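You operate a simulated robot arm through the tools that you are given. There is no shell and no other tool.

You are at the controls of a simulated robot arm. One attempt, no reset.

TASK
Press the cap onto the streaky pink bottle, then shake it till the colour is even.
Fine: use the cap press; slide out again, bottle into the blue tray; leave the other bottles.

Only the result counts: the job must be done as asked and must still hold three seconds after the hand-in. Knocking over, shifting, dropping, spilling or breaking anything else fails it. Lids that push on must go on centred and level and be pressed home; caps that screw on are set level and turned clockwise until they are tight.

THE ROBOT
A 7-joint arm with a two-finger parallel gripper, fixed in place. Base frame: the origin is at the foot of the arm, x ahead of it, y to its left, z up; the work surface is at about z = 0. Lengths are in mm, angles in rad, forces in N, time in s.
With the tool pointing down near the work surface it reaches from about 240 to 620 mm from the base axis. Its first joint turns from -1.152 to 1.152 rad. Payload 2.6 kg.
Tool frame: the origin (TCP) lies between the finger pads and is the grasp point; the fingertips stand 30 mm ahead of it; z points along the fingers, y is the line along which they close. The gripper opens to 94 mm. The fingers are 28 mm wide and 10 mm thick; the gripper's body (50 by 96 mm) begins 55 mm behind the TCP.
Orientation is that of the tool frame in the base frame, as [roll, pitch, yaw] about the fixed x, y, z axes, in that order (R = Rz(yaw) Ry(pitch) Rx(roll)). With the fingers straight down and closing along the base's y, the tool's x points along the base's -x, its y along +y and its z along -z.

THE INTERFACE
- The arm moves only by the tool send_rows. Its arguments are lists of equal length, an entry for each row: "hand": the gripper command, from -1 (shut) to 1 (fully open), values between in proportion; "slide": the shift along the tool's x, y, z in mm, a list of three; "rotation": the turn, a rotation vector about the tool's x, y, z in rad, a list of three. In form: {"hand": [hand, ...], "slide": [[x, y, z], ...], "rotation": [[wx, wy, wz], ...]}. A call has 1 to 20 rows; each row shifts and turns the commanded pose from where the row before left it, along the tool's axes as they then stand. Each row takes 0.2 s and may step no farther than 50 mm and 0.15 rad from the row before; otherwise, or with a gripper value out of range, the whole call is refused. Where a pose cannot be reached the arm comes as near as it can. A force on the tool above 50 N (or 10 N above the force at the start of the call, whichever is more), or a blocked arm, ends the call early, and 0.2 s more pass. Each finger travels about 72 mm/s and halts on what it meets, pressing with about 35 N; the grip force reading is that of the motor and also rises with nothing between the fingers. The clock runs only during rows and for 0.2 s after the last one: add rows that do not move to give the fingers time. It gives the time, the measured TCP pose, the force on the tool (base axes), the opening and the grip force at its end, in the units of the frame above (readings bear some noise), with the torque about the TCP (base axes, N m) and any sound that the robot's microphone picked up.
- Cameras (640 x 400 px; columns grow to the right, rows downward): "scene" is fixed at [36.4, 432.7, 565.2]; the picture's right is [-0.76, -0.65, 0.00], its down [-0.38, 0.44, -0.81] and it looks along [0.53, -0.62, -0.58] (base axes); focal length 273 px, centre (320, 200). "wrist" rides on the gripper at [76, 14, -103] in the tool frame; the picture's right is [-0.18, 0.98, 0.00], its down [-0.75, -0.14, -0.64] and it looks along [-0.63, -0.12, 0.77] (tool axes); focal length 243 px, centre (320, 200).
- capture(camera): a new picture of that camera. The clock stands still meanwhile.
- probe_pixels(camera, pixels): there is no depth. For up to 12 entries [column, row, z] of the newest picture of that camera ("zoom" is the newest enlarged one), the place [x, y] in the base frame at which the ray of that pixel passes the height z, good to about 3 mm. The clock stands still meanwhile.
- close_up(camera, box): a new picture of the part [left, top, right, bottom] of that camera's present view, enlarged. The clock stands still meanwhile.
- finish_job(): hands the job in; it is judged then, once.

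Unless the task says otherwise, let go and move clear before handing in.

The tools are called after "Request:" by a JSON object that holds its "api" and its "payload". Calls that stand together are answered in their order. send_rows: Moves the arm, as the interface text tells. Its arguments: {"type":"object","properties":{"hand":{"type":"array","items":{"type":"number"}},"slide":{"type":"array","items":{"type":"array","items":{"type":"number"}}},"rotation":{"type":"array","items":{"type":"array","items":{"type":"number"}}}},"required":["hand","slide","rotation"]} The other tools are called the same way: capture (camera) takes a picture; probe_pixels (camera, pixels) gives the place at which the rays of pixels pass given heights; close_up (camera, box) takes an enlarged picture of a part of a camera's view; finish_job () hands the job in.

At the start:

```text
time_s: 0.0
eef_pos: [368.5, -97.6, 405.1]
ee_rot: [3.137, 0.002, -3.141]
wrist_force: [0.0, 0.8, 0.3]
torque: [-0.05, 0.03, 0.0]
opening: 93.9
gripper_force: 0.1
```

scene: 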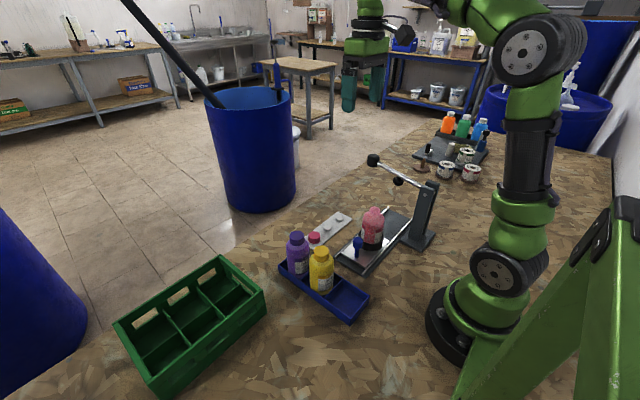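
wrist: 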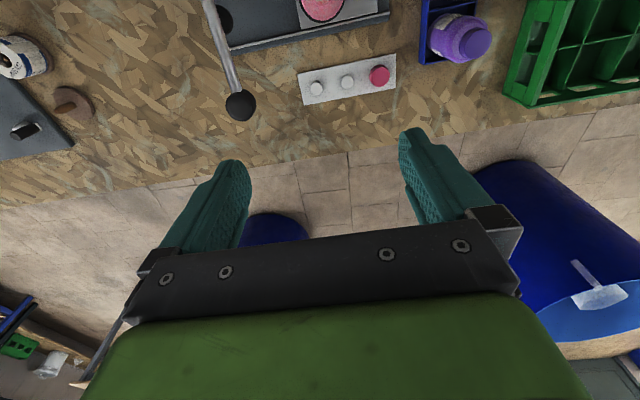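

The scene shows a pink bottle on the press's slide (about 372,225), a lever press with a black knob at (373,160), a cap rack near (335,228), and a blue tray with purple/yellow bottles at (322,285). I'll take enlarged pictures before moving.

Request:
{"api": "close_up", "payload": {"camera": "scene", "box": [260, 140, 460, 330]}}

Request:
{"api": "close_up", "payload": {"camera": "wrist", "box": [180, 0, 640, 140]}}

Request:
{"api": "close_up", "payload": {"camera": "scene", "box": [390, 100, 510, 190]}}

```text
2.11 times, centred on (360, 235) of scene
```

zoom: 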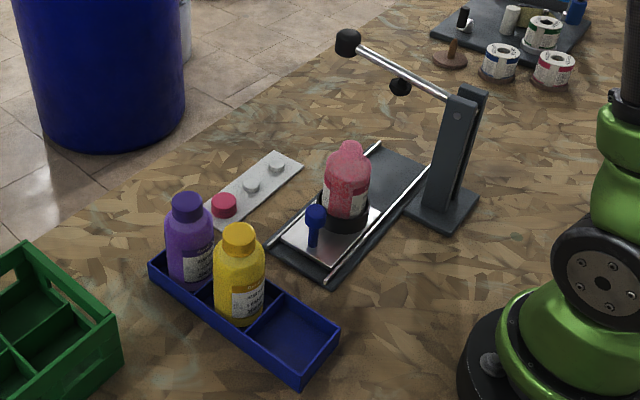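

```text
1.39 times, centred on (410, 70) of wrist
```

zoom: 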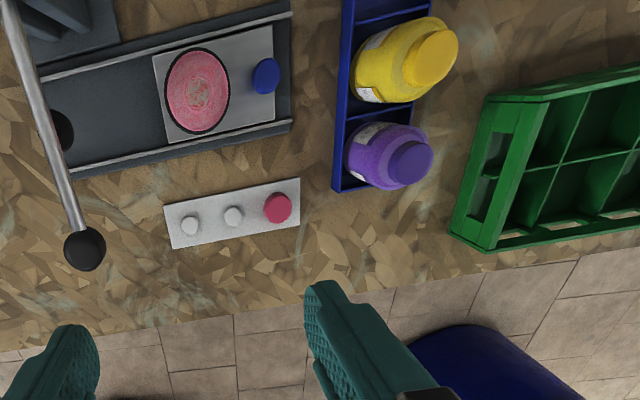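

```text
4.44 times, centred on (450, 145) of scene
```

zoom: 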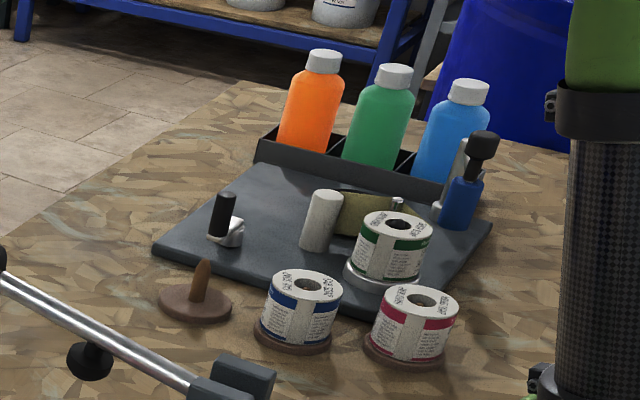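

The carriage has the uncapped pink bottle in a round cup with a blue peg handle, the pink cap sits on a rack of three pegs, and the blue tray's free slot is the one nearest the robot. I'll measure these places from both cameras.

Request:
{"api": "probe_pixels", "payload": {"camera": "wrist", "pixels": [[379, 75, 10], [379, 75, 20], [348, 82, 10], [316, 88, 10], [298, 72, 0], [395, 53, 0], [396, 87, 0], [304, 105, 0], [240, 105, 150], [371, 55, 20], [388, 12, 5], [242, 50, 5]]}}

Request:
{"api": "probe_pixels", "payload": {"camera": "scene", "pixels": [[314, 239, 15], [314, 234, 20], [329, 227, 10], [341, 219, 10], [300, 245, 0], [332, 249, 5], [362, 274, 0], [335, 251, 0], [373, 160, 150], [357, 239, 40], [372, 210, 90], [372, 248, 15]]}}

```text
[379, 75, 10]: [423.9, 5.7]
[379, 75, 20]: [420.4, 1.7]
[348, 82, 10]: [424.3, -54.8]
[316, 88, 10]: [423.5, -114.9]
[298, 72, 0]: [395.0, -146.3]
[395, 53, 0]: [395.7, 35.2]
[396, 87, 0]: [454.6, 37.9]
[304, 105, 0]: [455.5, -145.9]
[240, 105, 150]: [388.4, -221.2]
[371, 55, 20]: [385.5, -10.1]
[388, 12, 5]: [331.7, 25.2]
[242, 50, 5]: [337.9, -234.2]
```

```text
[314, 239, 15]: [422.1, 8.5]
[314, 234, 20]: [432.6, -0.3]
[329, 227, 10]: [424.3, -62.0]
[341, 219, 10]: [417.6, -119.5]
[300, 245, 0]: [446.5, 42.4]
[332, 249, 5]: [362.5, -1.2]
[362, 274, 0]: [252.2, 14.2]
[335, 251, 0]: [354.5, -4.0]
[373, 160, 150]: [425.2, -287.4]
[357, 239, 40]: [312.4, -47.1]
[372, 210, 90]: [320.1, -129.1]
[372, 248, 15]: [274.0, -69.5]
```

Rack pegs lie at x≈424 with y≈0, −58, −116; the press sits closer to the base. I'll draw the hand back toward the base at height, so the wrist camera sees the press and tray fully.

Request:
{"api": "send_rows", "payload": {"hand": [1, 1, 1, 1], "slide": [[30, 15, 0], [30, 15, 0], [30, 10, 0], [20, 0, 0]], "rotation": [[0, 0, 0], [0, 0, 0], [0, 0, 0], [0, 0, 0]]}}

Request:
{"api": "capture", "payload": {"camera": "wrist"}}

Request:
{"api": "capture", "payload": {"camera": "scene"}}

```text
time_s: 1.0
eef_pos: [258.6, -59.6, 401.8]
ee_rot: [3.141, 0.002, 3.139]
wrist_force: [-0.1, -0.7, 0.3]
torque: [0.0, 0.0, 0.01]
opening: 93.9
gripper_force: 0.1
```

```text
taken
```

wrist: 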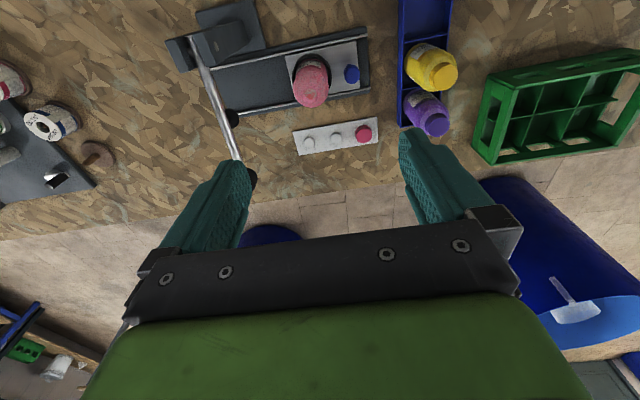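

```text
taken
```

scene: 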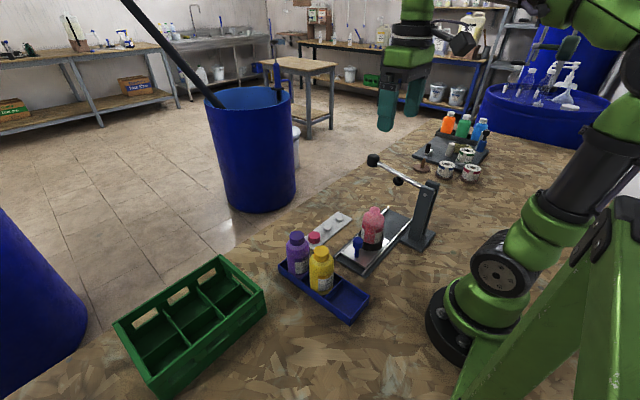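

Request:
{"api": "close_up", "payload": {"camera": "wrist", "box": [160, 0, 480, 200]}}

Request:
{"api": "probe_pixels", "payload": {"camera": "wrist", "pixels": [[363, 135, 15], [336, 140, 10], [308, 145, 10], [350, 75, 50], [370, 88, 5], [368, 28, 5], [312, 80, 90], [308, 107, 15], [360, 91, 10], [352, 55, 10], [286, 57, 10], [291, 101, 10]]}}

```text
2.00 times, centred on (320, 100) of wrist
```

zoom: 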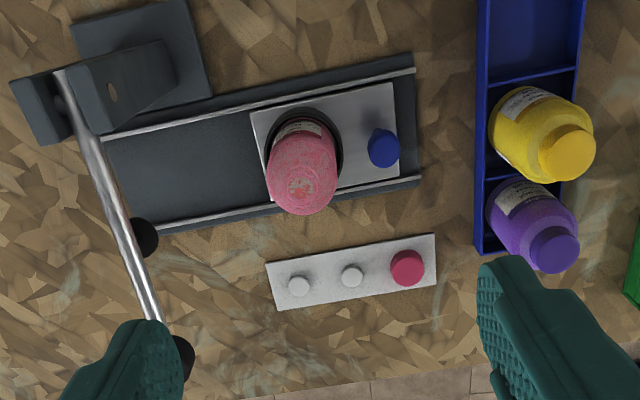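

```text
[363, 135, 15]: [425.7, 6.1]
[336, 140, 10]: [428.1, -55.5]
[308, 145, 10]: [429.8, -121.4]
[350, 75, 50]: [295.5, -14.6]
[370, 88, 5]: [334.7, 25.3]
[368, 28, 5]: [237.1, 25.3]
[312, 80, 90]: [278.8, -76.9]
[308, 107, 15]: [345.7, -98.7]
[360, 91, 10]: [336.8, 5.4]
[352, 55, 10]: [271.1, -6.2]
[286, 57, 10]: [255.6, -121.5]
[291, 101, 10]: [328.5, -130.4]
```

The wrist view gives a good look at press, rack and tray. I'll probe the zoomed picture for the carriage, press and tray geometry.

Request:
{"api": "probe_pixels", "payload": {"camera": "zoom", "pixels": [[407, 265, 15], [407, 265, 25], [300, 187, 120], [300, 187, 140], [383, 145, 50], [383, 145, 70], [250, 110, 12], [392, 85, 12], [400, 178, 12], [145, 238, 100], [183, 355, 150], [183, 355, 200]]}}

Request:
{"api": "probe_pixels", "payload": {"camera": "zoom", "pixels": [[476, 252, 0], [478, 80, 25], [575, 68, 25], [476, 245, 25], [565, 145, 120], [555, 250, 120], [416, 53, 8], [422, 186, 8], [105, 133, 8], [160, 230, 8], [60, 80, 180], [60, 80, 140]]}}

Request:
{"api": "close_up", "payload": {"camera": "scene", "box": [330, 140, 450, 280]}}

Request:
{"api": "close_up", "payload": {"camera": "scene", "box": [270, 200, 400, 330]}}

```text
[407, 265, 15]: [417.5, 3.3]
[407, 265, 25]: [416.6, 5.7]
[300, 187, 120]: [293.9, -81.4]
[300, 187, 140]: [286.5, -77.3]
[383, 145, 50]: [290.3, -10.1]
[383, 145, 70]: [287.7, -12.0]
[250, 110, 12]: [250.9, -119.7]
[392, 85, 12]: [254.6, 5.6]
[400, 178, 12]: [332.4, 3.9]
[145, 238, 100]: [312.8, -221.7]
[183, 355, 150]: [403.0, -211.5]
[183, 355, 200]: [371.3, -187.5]
```

```text
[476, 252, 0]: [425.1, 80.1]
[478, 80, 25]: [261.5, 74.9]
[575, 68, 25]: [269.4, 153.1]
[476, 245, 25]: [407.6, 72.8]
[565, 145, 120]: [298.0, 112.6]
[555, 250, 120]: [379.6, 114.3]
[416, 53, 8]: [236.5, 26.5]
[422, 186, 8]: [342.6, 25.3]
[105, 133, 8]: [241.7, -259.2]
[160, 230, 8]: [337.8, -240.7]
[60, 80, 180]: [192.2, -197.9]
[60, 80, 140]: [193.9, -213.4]
```

```text
2.86 times, centred on (390, 210) of scene
```

zoom: 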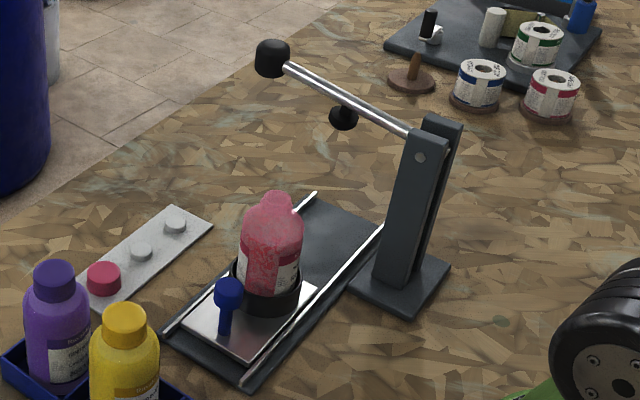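

```text
3.08 times, centred on (335, 265) of scene
```

zoom: 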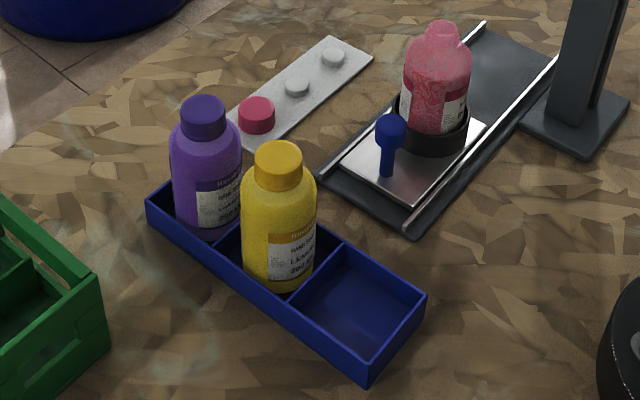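

Knob looks to be near [370,−187,206], the plunger ball near [291,−193,170], the bottle mouth near [288,−80,~135], and the handle peg near [290,−10,~55]. Next I'll go above the cap at about [424,4] for a closer look with the fingers partly closed.

Request:
{"api": "send_rows", "payload": {"hand": [0.2, 0.2, 0.2, 0.2, 0.2, 0.2, 0.2], "slide": [[-24, 9, 30], [-24, 9, 34], [-24, 9, 34], [-24, 9, 34], [-24, 9, 34], [-24, 9, 34], [-20, 9, 22]], "rotation": [[0, 0, 0], [0, 0, 0], [0, 0, 0], [0, 0, 0], [0, 0, 0], [0, 0, 0], [0, 0, 0]]}}

Request:
{"api": "capture", "payload": {"camera": "wrist"}}

Request:
{"api": "close_up", "payload": {"camera": "wrist", "box": [220, 40, 420, 165]}}

```text
time_s: 2.6
eef_pos: [426.8, 4.2, 183.7]
ee_rot: [3.139, 0.004, 3.139]
wrist_force: [-0.7, 0.8, -0.1]
torque: [-0.01, 0.02, 0.02]
opening: 56.6
gripper_force: 0.0
```

```text
taken
```

wrist: 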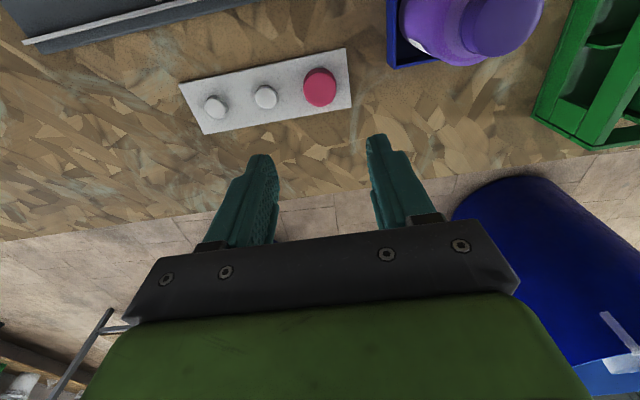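

```text
3.20 times, centred on (320, 102) of wrist
```

zoom: 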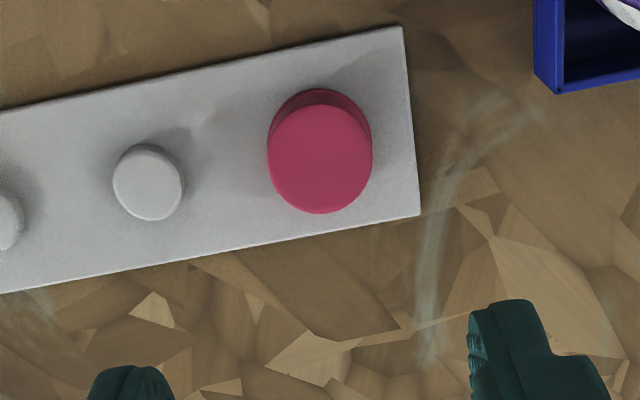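

The cap's top ellipse is centred at zoom (320,160) and is about 34 mm across. I'll probe its place and the peg and rack heights.

Request:
{"api": "probe_pixels", "payload": {"camera": "zoom", "pixels": [[320, 160, 20], [320, 160, 30], [320, 213, 20], [267, 150, 20], [372, 160, 20], [320, 90, 5], [150, 190, 15], [403, 27, 5], [419, 215, 5], [0, 108, 5], [320, 105, 20], [148, 185, 10]]}}

Request:
{"api": "close_up", "payload": {"camera": "scene", "box": [280, 190, 400, 265]}}

```text
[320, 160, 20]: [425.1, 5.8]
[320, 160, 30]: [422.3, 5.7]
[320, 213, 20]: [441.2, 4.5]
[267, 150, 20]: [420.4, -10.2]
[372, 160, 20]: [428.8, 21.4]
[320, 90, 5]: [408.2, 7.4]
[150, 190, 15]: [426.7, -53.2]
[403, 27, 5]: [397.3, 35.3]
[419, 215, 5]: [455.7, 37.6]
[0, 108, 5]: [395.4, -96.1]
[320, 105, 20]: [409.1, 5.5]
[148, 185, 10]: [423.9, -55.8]
```

```text
5.33 times, centred on (340, 228) of scene
```

zoom: 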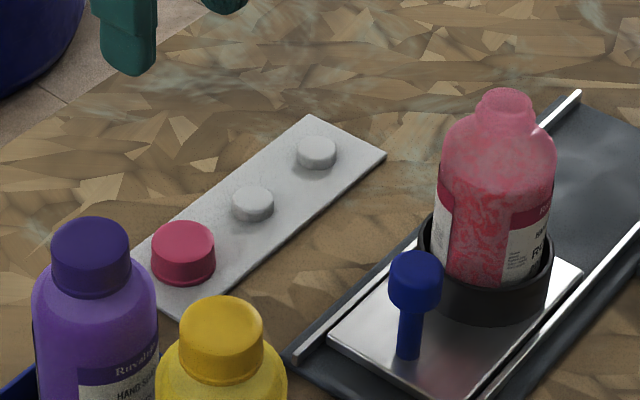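

Request:
{"api": "probe_pixels", "payload": {"camera": "zoom", "pixels": [[184, 243, 20], [184, 243, 25], [184, 243, 30], [507, 103, 110], [507, 103, 120], [507, 103, 130], [416, 268, 50], [416, 268, 60], [222, 318, 110], [222, 318, 130], [91, 243, 110], [91, 243, 130]]}}

```text
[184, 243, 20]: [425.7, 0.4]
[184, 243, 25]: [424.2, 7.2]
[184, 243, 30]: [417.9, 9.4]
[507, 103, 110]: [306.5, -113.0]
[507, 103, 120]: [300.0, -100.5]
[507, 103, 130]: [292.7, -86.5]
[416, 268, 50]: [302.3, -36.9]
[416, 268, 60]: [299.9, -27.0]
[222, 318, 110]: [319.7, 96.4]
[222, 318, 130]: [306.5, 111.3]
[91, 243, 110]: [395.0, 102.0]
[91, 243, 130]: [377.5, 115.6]
```

The cap's top is at about [424.5, 5, 24], the bottle mouth at about [289.5, −81, 133], and the handle peg's top at z≈75. I'll go down part way over the cap with a 55 mm opening and check alignment.

Request:
{"api": "send_rows", "payload": {"hand": [0.2, 0.2, 0.2, 0.2, 0.2], "slide": [[0, 0, 30], [0, 0, 30], [0, 0, 30], [0, 0, 10], [0, 0, 0]], "rotation": [[0, 0, 0], [0, 0, 0], [0, 0, 0], [0, 0, 0], [0, 0, 0]]}}

Request:
{"api": "capture", "payload": {"camera": "wrist"}}

Request:
{"api": "close_up", "payload": {"camera": "scene", "box": [270, 165, 390, 265]}}

```text
time_s: 3.8
eef_pos: [421.2, 4.7, 84.1]
ee_rot: [3.139, 0.0, -3.141]
wrist_force: [0.0, 0.2, -0.3]
torque: [-0.01, 0.0, -0.01]
opening: 56.6
gripper_force: 0.1
```

```text
taken
```

wrist: 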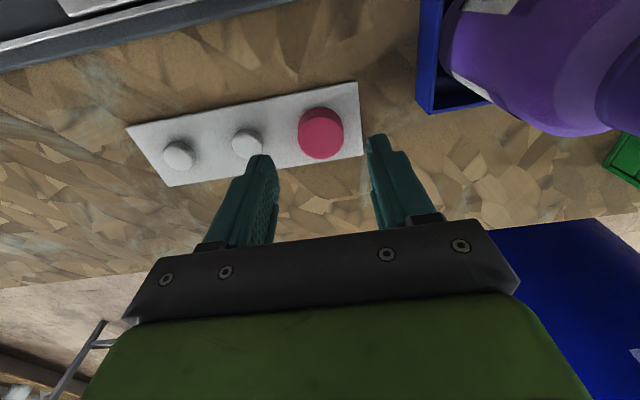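

```text
4.00 times, centred on (330, 215) of scene
```

zoom: 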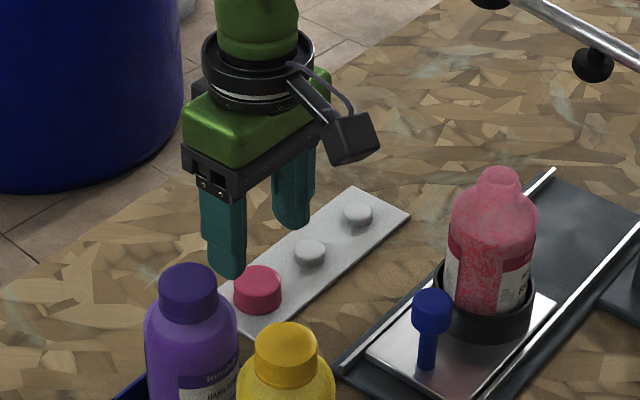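

Request:
{"api": "probe_pixels", "payload": {"camera": "wrist", "pixels": [[322, 127, 24], [322, 127, 20], [299, 128, 20], [344, 130, 20], [322, 158, 10], [322, 105, 24], [320, 130, 24], [246, 141, 12], [178, 155, 12]]}}

Request:
{"api": "close_up", "payload": {"camera": "wrist", "box": [240, 80, 400, 180]}}

```text
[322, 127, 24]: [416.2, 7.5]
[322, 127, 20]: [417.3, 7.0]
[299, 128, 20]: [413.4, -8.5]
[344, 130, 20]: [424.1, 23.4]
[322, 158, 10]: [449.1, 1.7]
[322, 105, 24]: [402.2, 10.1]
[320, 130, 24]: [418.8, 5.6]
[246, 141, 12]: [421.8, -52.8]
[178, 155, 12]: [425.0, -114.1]
```

```text
4.00 times, centred on (320, 130) of wrist
```

zoom: 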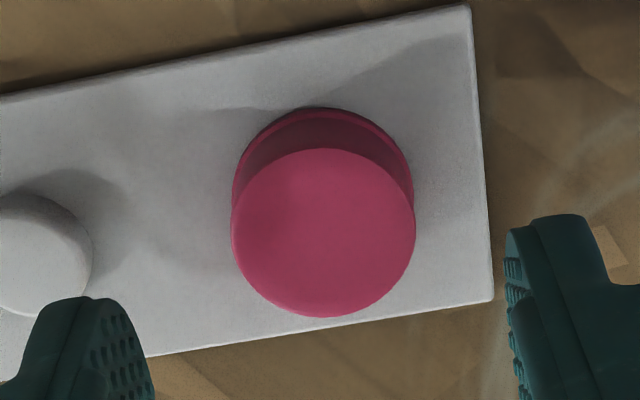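

Cap centre computes to about [424, 5] with TCP at about [422, 5]. I'll shift 2 mm forward, descend so the fingertips are at z≈8, and close on the cap.

Request:
{"api": "send_rows", "payload": {"hand": [0.2, 0.2, 0.2, 0.2, 0.2], "slide": [[-2, 0, 15], [0, 0, 15], [0, 0, 10], [0, 0, 5], [0, 0, 0]], "rotation": [[0, 0, 0], [0, 0, 0], [0, 0, 0], [0, 0, 0], [0, 0, 0]]}}

Request:
{"api": "close_up", "payload": {"camera": "wrist", "box": [220, 80, 420, 205]}}

Request:
{"api": "close_up", "payload": {"camera": "scene", "box": [280, 190, 360, 250]}}

```text
time_s: 5.0
eef_pos: [425.9, 5.9, 38.5]
ee_rot: [3.139, 0.001, 3.139]
wrist_force: [-0.6, 0.6, -1.4]
torque: [-0.01, -0.01, 0.01]
opening: 56.3
gripper_force: 0.0
```

```text
3.20 times, centred on (320, 142) of wrist
```

zoom: 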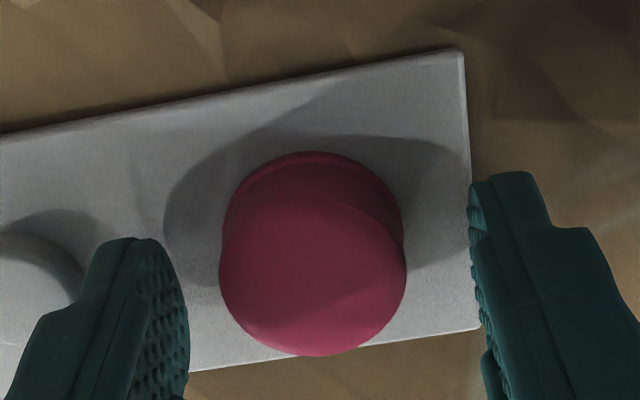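

```text
6.67 times, centred on (320, 220) of scene
```

zoom: 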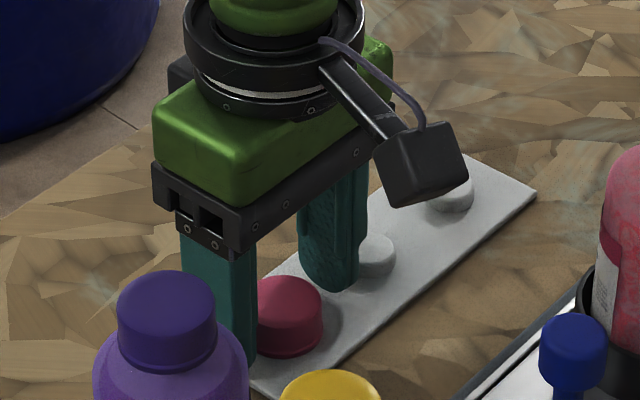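

Request:
{"api": "close_up", "payload": {"camera": "wrist", "box": [220, 80, 420, 205]}}

Request:
{"api": "probe_pixels", "payload": {"camera": "zoom", "pixels": [[313, 276, 24], [313, 356, 24], [220, 276, 24], [405, 276, 24], [313, 197, 24], [313, 276, 22]]}}

```text
3.20 times, centred on (320, 142) of wrist
```

zoom: 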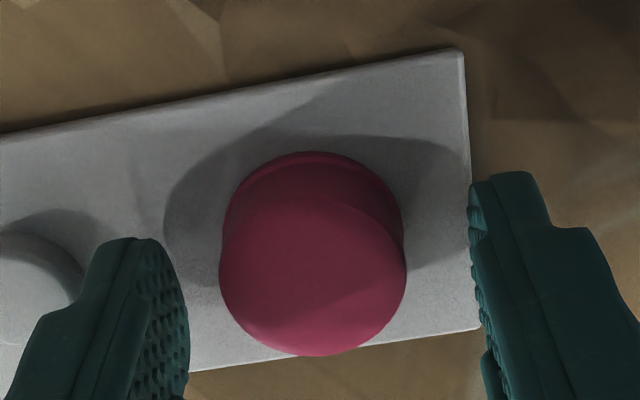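

```text
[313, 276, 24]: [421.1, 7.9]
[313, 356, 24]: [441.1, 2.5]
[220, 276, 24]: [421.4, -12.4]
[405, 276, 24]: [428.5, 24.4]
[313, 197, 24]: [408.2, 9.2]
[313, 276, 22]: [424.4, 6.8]
```

Cap averages to about [424, 6] against the TCP at [424.5, 5.5], well aligned. Closing on it now.

Request:
{"api": "send_rows", "payload": {"hand": [-0.2, -0.4, -1, -1, -1], "slide": [[0, 0, 0], [0, 0, 0], [0, 0, 0], [0, 0, 0], [0, 0, 0]], "rotation": [[0, 0, 0], [0, 0, 0], [0, 0, 0], [0, 0, 0], [0, 0, 0]]}}

Request:
{"api": "close_up", "payload": {"camera": "wrist", "box": [220, 80, 420, 205]}}

```text
time_s: 6.2
eef_pos: [426.8, 5.7, 38.7]
ee_rot: [3.14, 0.003, 3.14]
wrist_force: [0.4, 0.4, 0.5]
torque: [0.0, -0.03, 0.0]
opening: 31.8
gripper_force: 35.4
```

```text
3.20 times, centred on (320, 142) of wrist
```

zoom: 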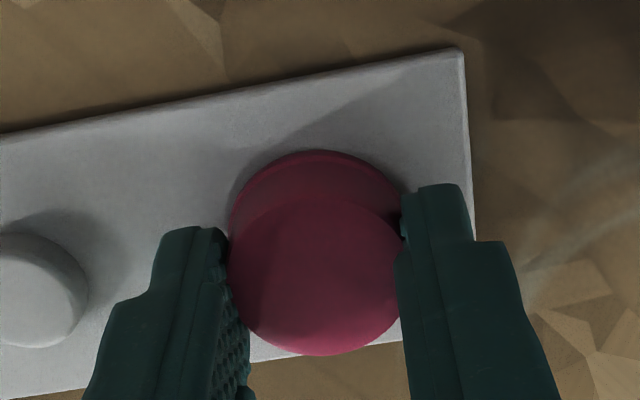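

The grip holds at 31.8 mm with 35 N. Lifting straight up to z≈190 and checking the cap in the hand.

Request:
{"api": "send_rows", "payload": {"hand": [-1, -1, -1, -1, -1, -1], "slide": [[0, 0, -10], [0, 0, -30], [0, 0, -40], [0, 0, -40], [0, 0, -40], [0, 0, 0]], "rotation": [[0, 0, 0], [0, 0, 0], [0, 0, 0], [0, 0, 0], [0, 0, 0], [0, 0, 0]]}}

Request:
{"api": "close_up", "payload": {"camera": "wrist", "box": [220, 80, 420, 205]}}

Request:
{"api": "close_up", "payload": {"camera": "scene", "box": [270, 100, 430, 200]}}

```text
time_s: 7.6
eef_pos: [423.2, 3.5, 200.4]
ee_rot: [3.139, 0.002, 3.141]
wrist_force: [-1.8, -0.4, -0.6]
torque: [-0.02, -0.01, 0.03]
opening: 31.5
gripper_force: 35.8
```

```text
3.20 times, centred on (320, 142) of wrist
```

zoom: 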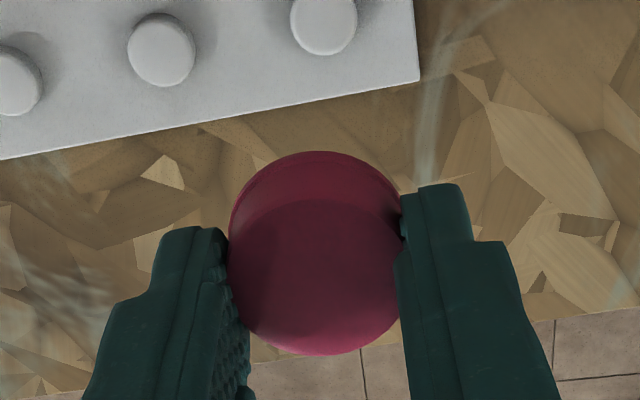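

```text
4.00 times, centred on (350, 150) of scene
```

zoom: 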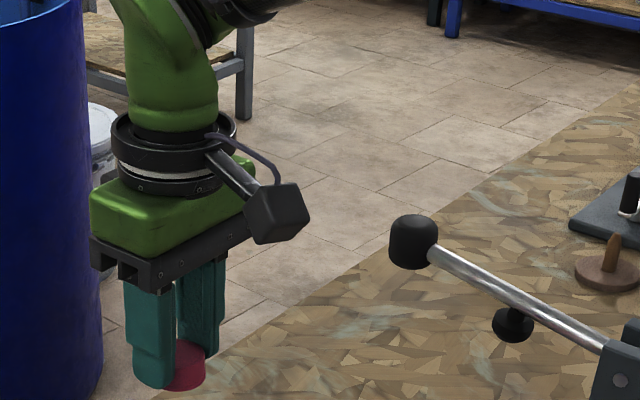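

The cap is held square between the fingertips. I'll carry it at height to above the bottle mouth near [290, −80].

Request:
{"api": "send_rows", "payload": {"hand": [-1, -1, -1, -1, -1, -1, -1], "slide": [[20, -12, 0], [28, -18, 0], [28, -18, 0], [28, -18, 0], [20, -12, 0], [10, -7.5, 0], [0, 0, 0]], "rotation": [[0, 0, 0], [0, 0, 0], [0, 0, 0], [0, 0, 0], [0, 0, 0], [0, 0, 0], [0, 0, 0]]}}

Request:
{"api": "capture", "payload": {"camera": "wrist"}}

Request:
{"api": "close_up", "payload": {"camera": "wrist", "box": [220, 60, 420, 185]}}

Request:
{"api": "close_up", "payload": {"camera": "scene", "box": [310, 130, 450, 250]}}

```text
time_s: 9.2
eef_pos: [290.2, -81.0, 200.0]
ee_rot: [3.141, 0.002, 3.14]
wrist_force: [0.0, 0.0, -0.9]
torque: [-0.01, 0.01, 0.0]
opening: 31.7
gripper_force: 34.6
```

```text
taken
```

wrist: 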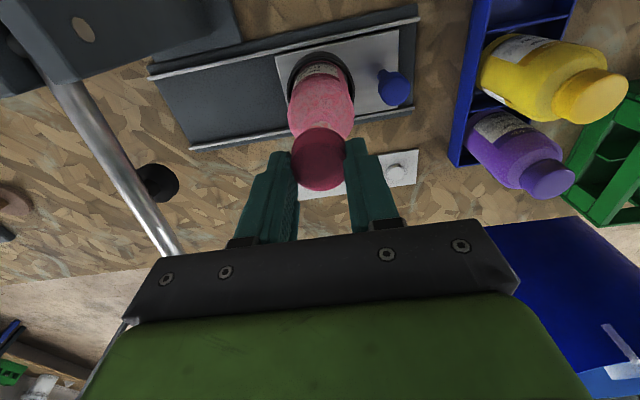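

```text
3.20 times, centred on (320, 122) of wrist
```

zoom: 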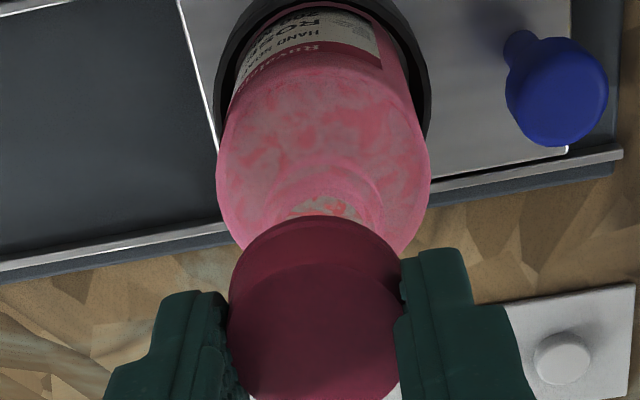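

```text
3.33 times, centred on (380, 190) of scene
```

zoom: 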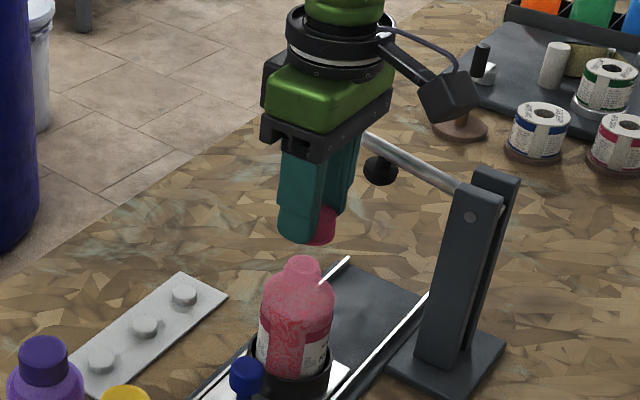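

Request:
{"api": "close_up", "payload": {"camera": "scene", "box": [345, 180, 405, 240]}}

Request:
{"api": "probe_pixels", "payload": {"camera": "wrist", "pixels": [[393, 80, 70], [393, 80, 75], [393, 80, 80]]}}

```text
6.67 times, centred on (375, 210) of scene
```

zoom: 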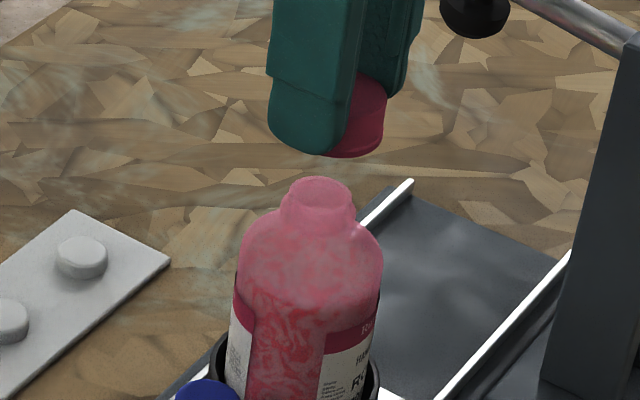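

```text
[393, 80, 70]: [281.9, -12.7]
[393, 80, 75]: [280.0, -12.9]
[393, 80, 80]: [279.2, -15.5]
```

Comparing edges, the cap's right edge at zoom (386,130) and the mouth's ellipse centre at zoom (322,192) suggest the cap is a few mm short in x. I'll shift 35 mm forward so that the wrist camera sees the whole mouth and I can measure it against the cap.

Request:
{"api": "send_rows", "payload": {"hand": [-1, -1, -1], "slide": [[-20, 0, 0], [-15, 0, 0], [0, 0, 0]], "rotation": [[0, 0, 0], [0, 0, 0], [0, 0, 0]]}}

Request:
{"api": "close_up", "payload": {"camera": "wrist", "box": [240, 60, 400, 180]}}

```text
time_s: 10.0
eef_pos: [325.7, -80.6, 199.7]
ee_rot: [3.139, 0.001, 3.14]
wrist_force: [-0.6, -0.5, -0.3]
torque: [-0.05, 0.01, 0.01]
opening: 31.6
gripper_force: 35.2
```

```text
3.33 times, centred on (320, 120) of wrist
```

zoom: 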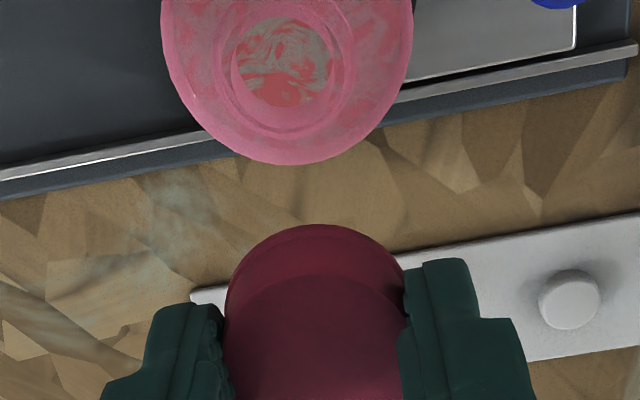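

Request:
{"api": "close_up", "payload": {"camera": "wrist", "box": [270, 45, 350, 110]}}

Request:
{"api": "close_up", "payload": {"camera": "wrist", "box": [270, 115, 370, 195]}}

Request:
{"api": "close_up", "payload": {"camera": "scene", "box": [340, 180, 400, 230]}}

```text
6.15 times, centred on (310, 78) of wrist
```

zoom: 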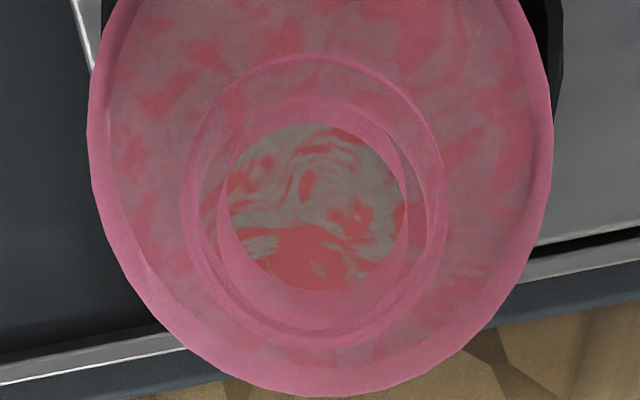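

```text
5.00 times, centred on (320, 155) of wrist
```

zoom: 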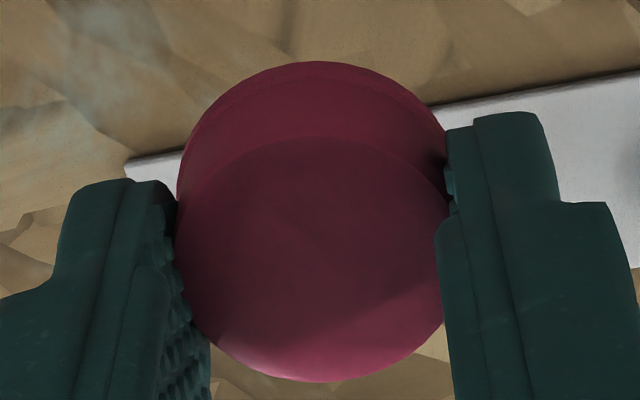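

```text
8.00 times, centred on (370, 205) of scene
```

zoom: 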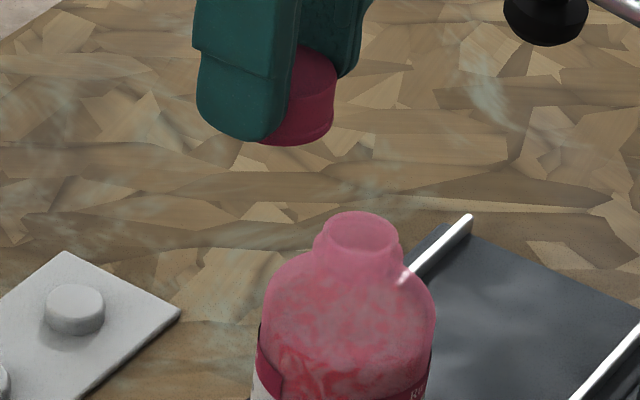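

Measurements agree: the cap sits about 3 mm short in x of the TCP axis and the mouth is at about x=290, y=−81. I'll go back with a +3 mm x correction and lower until the cap's rim is just above the mouth.

Request:
{"api": "send_rows", "payload": {"hand": [-1, -1, -1, -1], "slide": [[20, 0, 0], [11.7, 0, 0], [0, 0, 20], [0, 0, 3]], "rotation": [[0, 0, 0], [0, 0, 0], [0, 0, 0], [0, 0, 0]]}}

Request:
{"api": "close_up", "payload": {"camera": "wrist", "box": [240, 60, 400, 180]}}

Request:
{"api": "close_up", "payload": {"camera": "scene", "box": [350, 180, 400, 230]}}

```text
time_s: 11.0
eef_pos: [295.4, -78.8, 176.1]
ee_rot: [3.14, 0.002, 3.139]
wrist_force: [-0.2, -0.1, 0.5]
torque: [0.0, 0.03, 0.01]
opening: 31.8
gripper_force: 35.3
```

```text
3.33 times, centred on (320, 120) of wrist
```

zoom: 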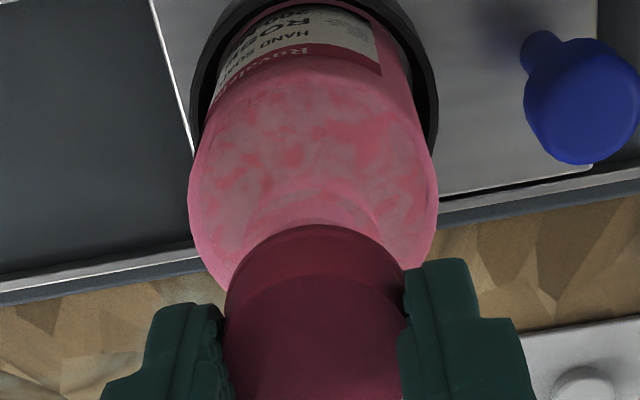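

```text
8.00 times, centred on (375, 205) of scene
```

zoom: 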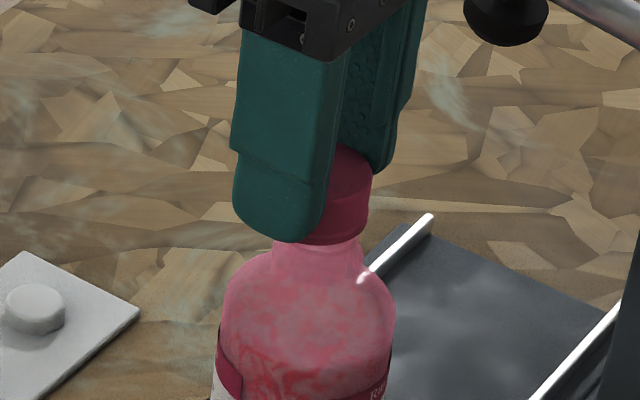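

The cap rim is just over the mouth but the scene view hints it may be slightly off now. I'll let the arm settle and look again at higher zoom.

Request:
{"api": "send_rows", "payload": {"hand": [-1, -1], "slide": [[0, 0, 0], [0, 0, 0]], "rotation": [[0, 0, 0], [0, 0, 0]]}}

Request:
{"api": "close_up", "payload": {"camera": "scene", "box": [360, 190, 390, 225]}}

Request:
{"api": "close_up", "payload": {"camera": "wrist", "box": [270, 90, 370, 185]}}

```text
time_s: 11.6
eef_pos: [295.4, -79.6, 175.4]
ee_rot: [3.14, 0.003, 3.14]
wrist_force: [0.1, 0.2, 0.9]
torque: [-0.01, -0.01, -0.01]
opening: 31.9
gripper_force: 34.9
```

```text
11.43 times, centred on (375, 208) of scene
```

zoom: 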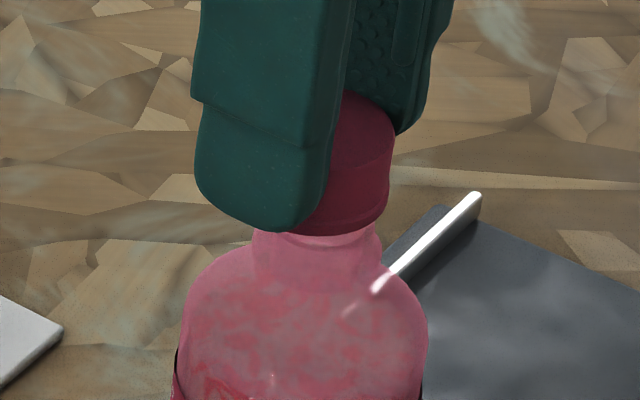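

```text
4.21 times, centred on (320, 138) of wrist
```

zoom: 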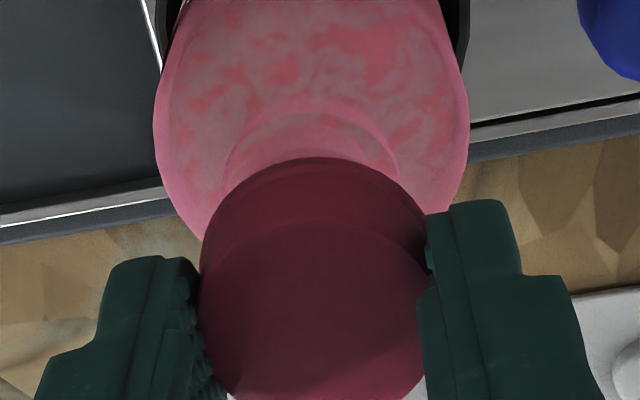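

The bottle's neck axis and cap compare as: y matched within 0.5 mm, cap about 2 mm too far in +x. I'll shift back 2 mm in x and re-check.

Request:
{"api": "send_rows", "payload": {"hand": [-1, -1, -1], "slide": [[2, 0, 0], [0, 0, 0], [0, 0, 0]], "rotation": [[0, 0, 0], [0, 0, 0], [0, 0, 0]]}}

Request:
{"api": "close_up", "payload": {"camera": "scene", "box": [360, 190, 390, 225]}}

Request:
{"api": "close_up", "payload": {"camera": "wrist", "box": [270, 90, 370, 185]}}

```text
time_s: 12.4
eef_pos: [292.1, -80.8, 175.4]
ee_rot: [3.141, 0.001, 3.14]
wrist_force: [-0.6, 0.2, 0.4]
torque: [0.01, 0.02, 0.0]
opening: 31.9
gripper_force: 35.1
```

```text
11.43 times, centred on (375, 208) of scene
```

zoom: 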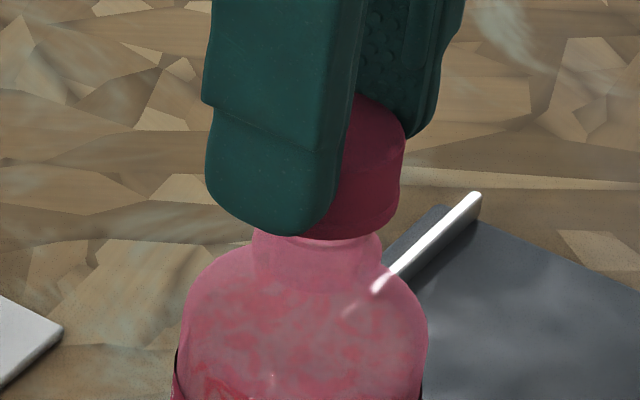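

```text
4.21 times, centred on (320, 138) of wrist
```

zoom: 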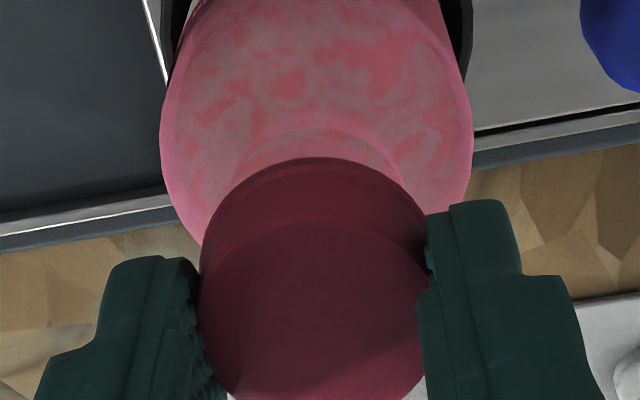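

Cap and neck now agree within about 1 mm in both views. I'll lower in small steps and watch the force.

Request:
{"api": "send_rows", "payload": {"hand": [-1, -1, -1, -1, -1], "slide": [[0, 0, 2], [0, 0, 2], [0, 0, 2], [0, 0, 2], [0, 0, 0]], "rotation": [[0, 0, 0], [0, 0, 0], [0, 0, 0], [0, 0, 0], [0, 0, 0]]}}

Request:
{"api": "close_up", "payload": {"camera": "scene", "box": [360, 190, 390, 225]}}

Request:
{"api": "close_up", "payload": {"camera": "wrist", "box": [270, 90, 370, 185]}}

```text
time_s: 13.6
eef_pos: [292.7, -82.3, 167.7]
ee_rot: [3.141, 0.001, 3.139]
wrist_force: [-0.7, 0.4, 0.1]
torque: [-0.02, -0.02, -0.02]
opening: 31.8
gripper_force: 35.2
```

```text
11.43 times, centred on (375, 208) of scene
```

zoom: 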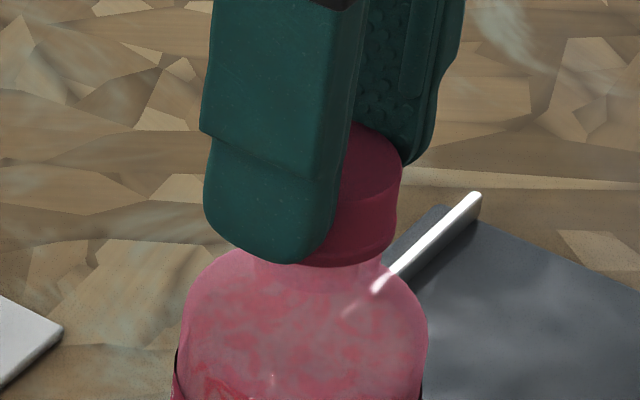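

```text
4.21 times, centred on (320, 138) of wrist
```

zoom: 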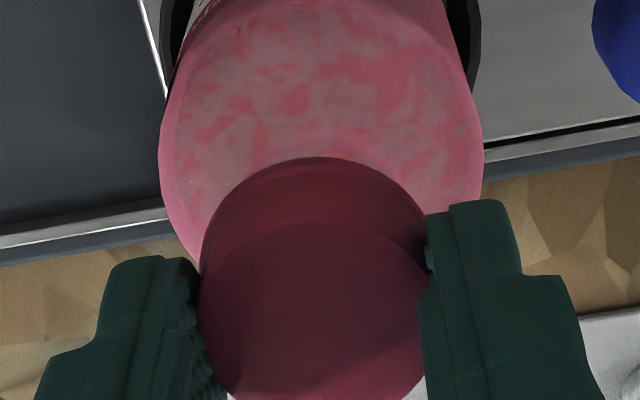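

No contact yet, rim at about the mouth's height; the wrist view shows the cap about 0.8 mm low in y. I'll nudge (+0.8 y, −1 x) while lowering further.

Request:
{"api": "send_rows", "payload": {"hand": [-1, -1, -1, -1], "slide": [[1, 0.8, 0], [0, 0, 1.5], [0, 0, 1.5], [0, 0, 0]], "rotation": [[0, 0, 0], [0, 0, 0], [0, 0, 0], [0, 0, 0]]}}

Request:
{"api": "close_up", "payload": {"camera": "scene", "box": [360, 190, 390, 225]}}

Request:
{"api": "close_up", "payload": {"camera": "wrist", "box": [270, 90, 370, 185]}}

```text
time_s: 14.6
eef_pos: [291.4, -78.2, 164.0]
ee_rot: [3.141, 0.002, 3.14]
wrist_force: [0.6, 0.1, -0.6]
torque: [-0.02, -0.02, -0.01]
opening: 31.6
gripper_force: 34.7
```

```text
11.43 times, centred on (375, 208) of scene
```

zoom: 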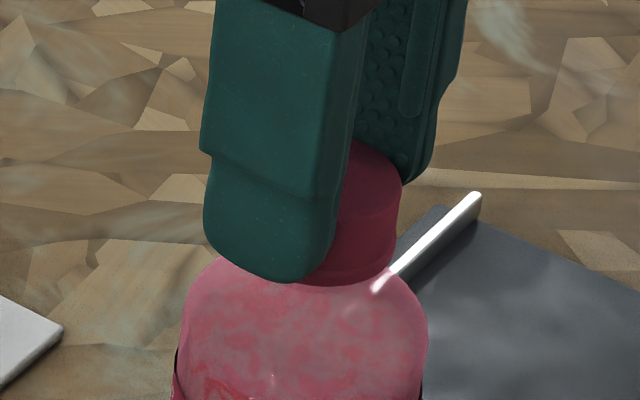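

```text
4.21 times, centred on (320, 138) of wrist
```

zoom: 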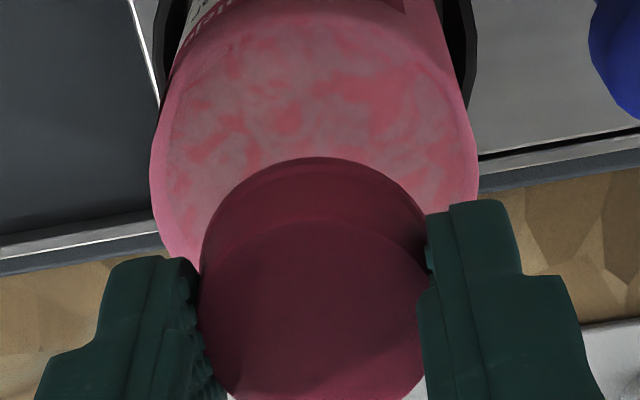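

Now cap and neck agree to about half a millimetre in both views, and there's no force at z=164. Lowering further until it seats.

Request:
{"api": "send_rows", "payload": {"hand": [-1, -1, -1, -1], "slide": [[0, 0, 1.5], [0, 0, 1.5], [0, 0, 1], [0, 0, 0]], "rotation": [[0, 0, 0], [0, 0, 0], [0, 0, 0], [0, 0, 0]]}}

Request:
{"api": "close_up", "payload": {"camera": "scene", "box": [360, 190, 390, 225]}}

```text
time_s: 15.6
eef_pos: [291.8, -77.7, 159.4]
ee_rot: [3.141, 0.001, 3.139]
wrist_force: [-0.1, -0.7, -0.3]
torque: [0.01, -0.03, -0.01]
opening: 31.9
gripper_force: 34.8
```

```text
11.43 times, centred on (375, 208) of scene
```

zoom: 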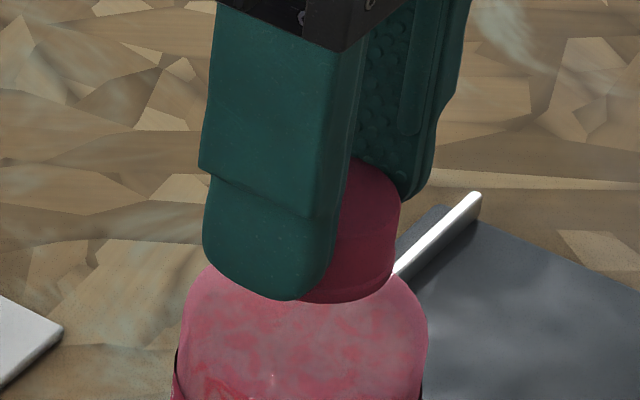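

Still no contact force at z=159; the cap is passing over the neck. Continuing down in 1 mm steps.

Request:
{"api": "send_rows", "payload": {"hand": [-1, -1, -1, -1, -1], "slide": [[0, 0, 1], [0, 0, 1], [0, 0, 1], [0, 0, 1], [0, 0, 0]], "rotation": [[0, 0, 0], [0, 0, 0], [0, 0, 0], [0, 0, 0], [0, 0, 0]]}}

Request:
{"api": "close_up", "payload": {"camera": "scene", "box": [360, 190, 390, 225]}}

Request:
{"api": "close_up", "payload": {"camera": "wrist", "box": [270, 90, 370, 185]}}

```text
time_s: 16.8
eef_pos: [291.0, -78.1, 155.0]
ee_rot: [3.14, 0.002, 3.14]
wrist_force: [0.6, -0.2, -0.2]
torque: [0.0, -0.02, -0.05]
opening: 31.4
gripper_force: 34.8
```

```text
11.43 times, centred on (375, 208) of scene
```

zoom: 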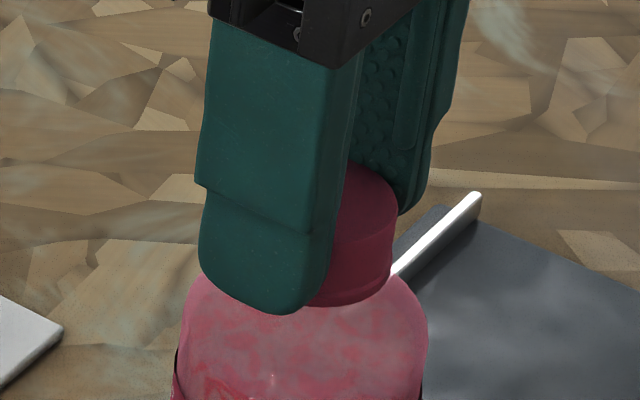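

```text
4.21 times, centred on (320, 138) of wrist
```

zoom: 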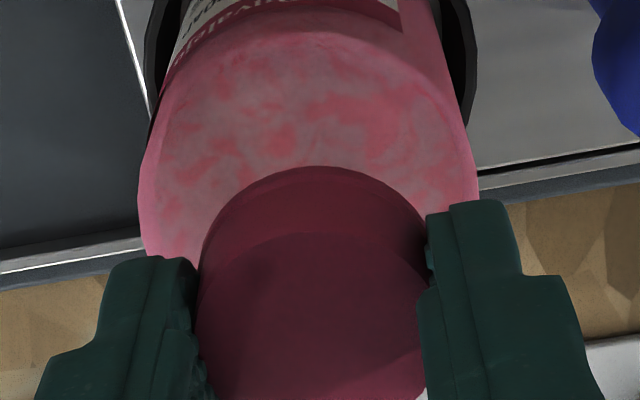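

The cap stopped moving with the fingers (it slid about 3 mm up in the grip), so it's resting on the neck. I'll open the fingers and look.

Request:
{"api": "send_rows", "payload": {"hand": [0.0, 0.2, 0.2], "slide": [[0, 0, 0], [0, 0, 0], [0, 0, 0]], "rotation": [[0, 0, 0], [0, 0, 0], [0, 0, 0]]}}

Request:
{"api": "close_up", "payload": {"camera": "scene", "box": [360, 190, 390, 225]}}

Request:
{"api": "close_up", "payload": {"camera": "wrist", "box": [270, 90, 370, 185]}}

```text
time_s: 17.6
eef_pos: [290.5, -78.6, 154.9]
ee_rot: [3.139, 0.004, 3.139]
wrist_force: [-0.6, -0.2, -0.5]
torque: [0.02, -0.01, 0.0]
opening: 56.4
gripper_force: 0.0
```

```text
11.43 times, centred on (375, 208) of scene
```

zoom: 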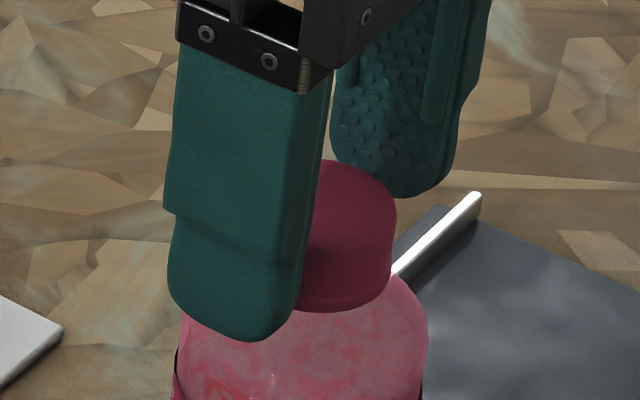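

```text
4.21 times, centred on (320, 138) of wrist
```

zoom: 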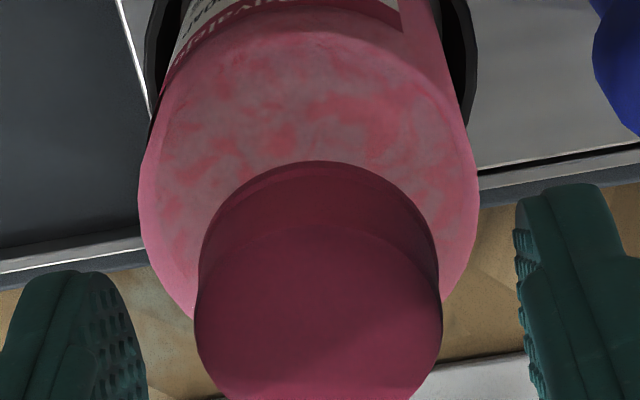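

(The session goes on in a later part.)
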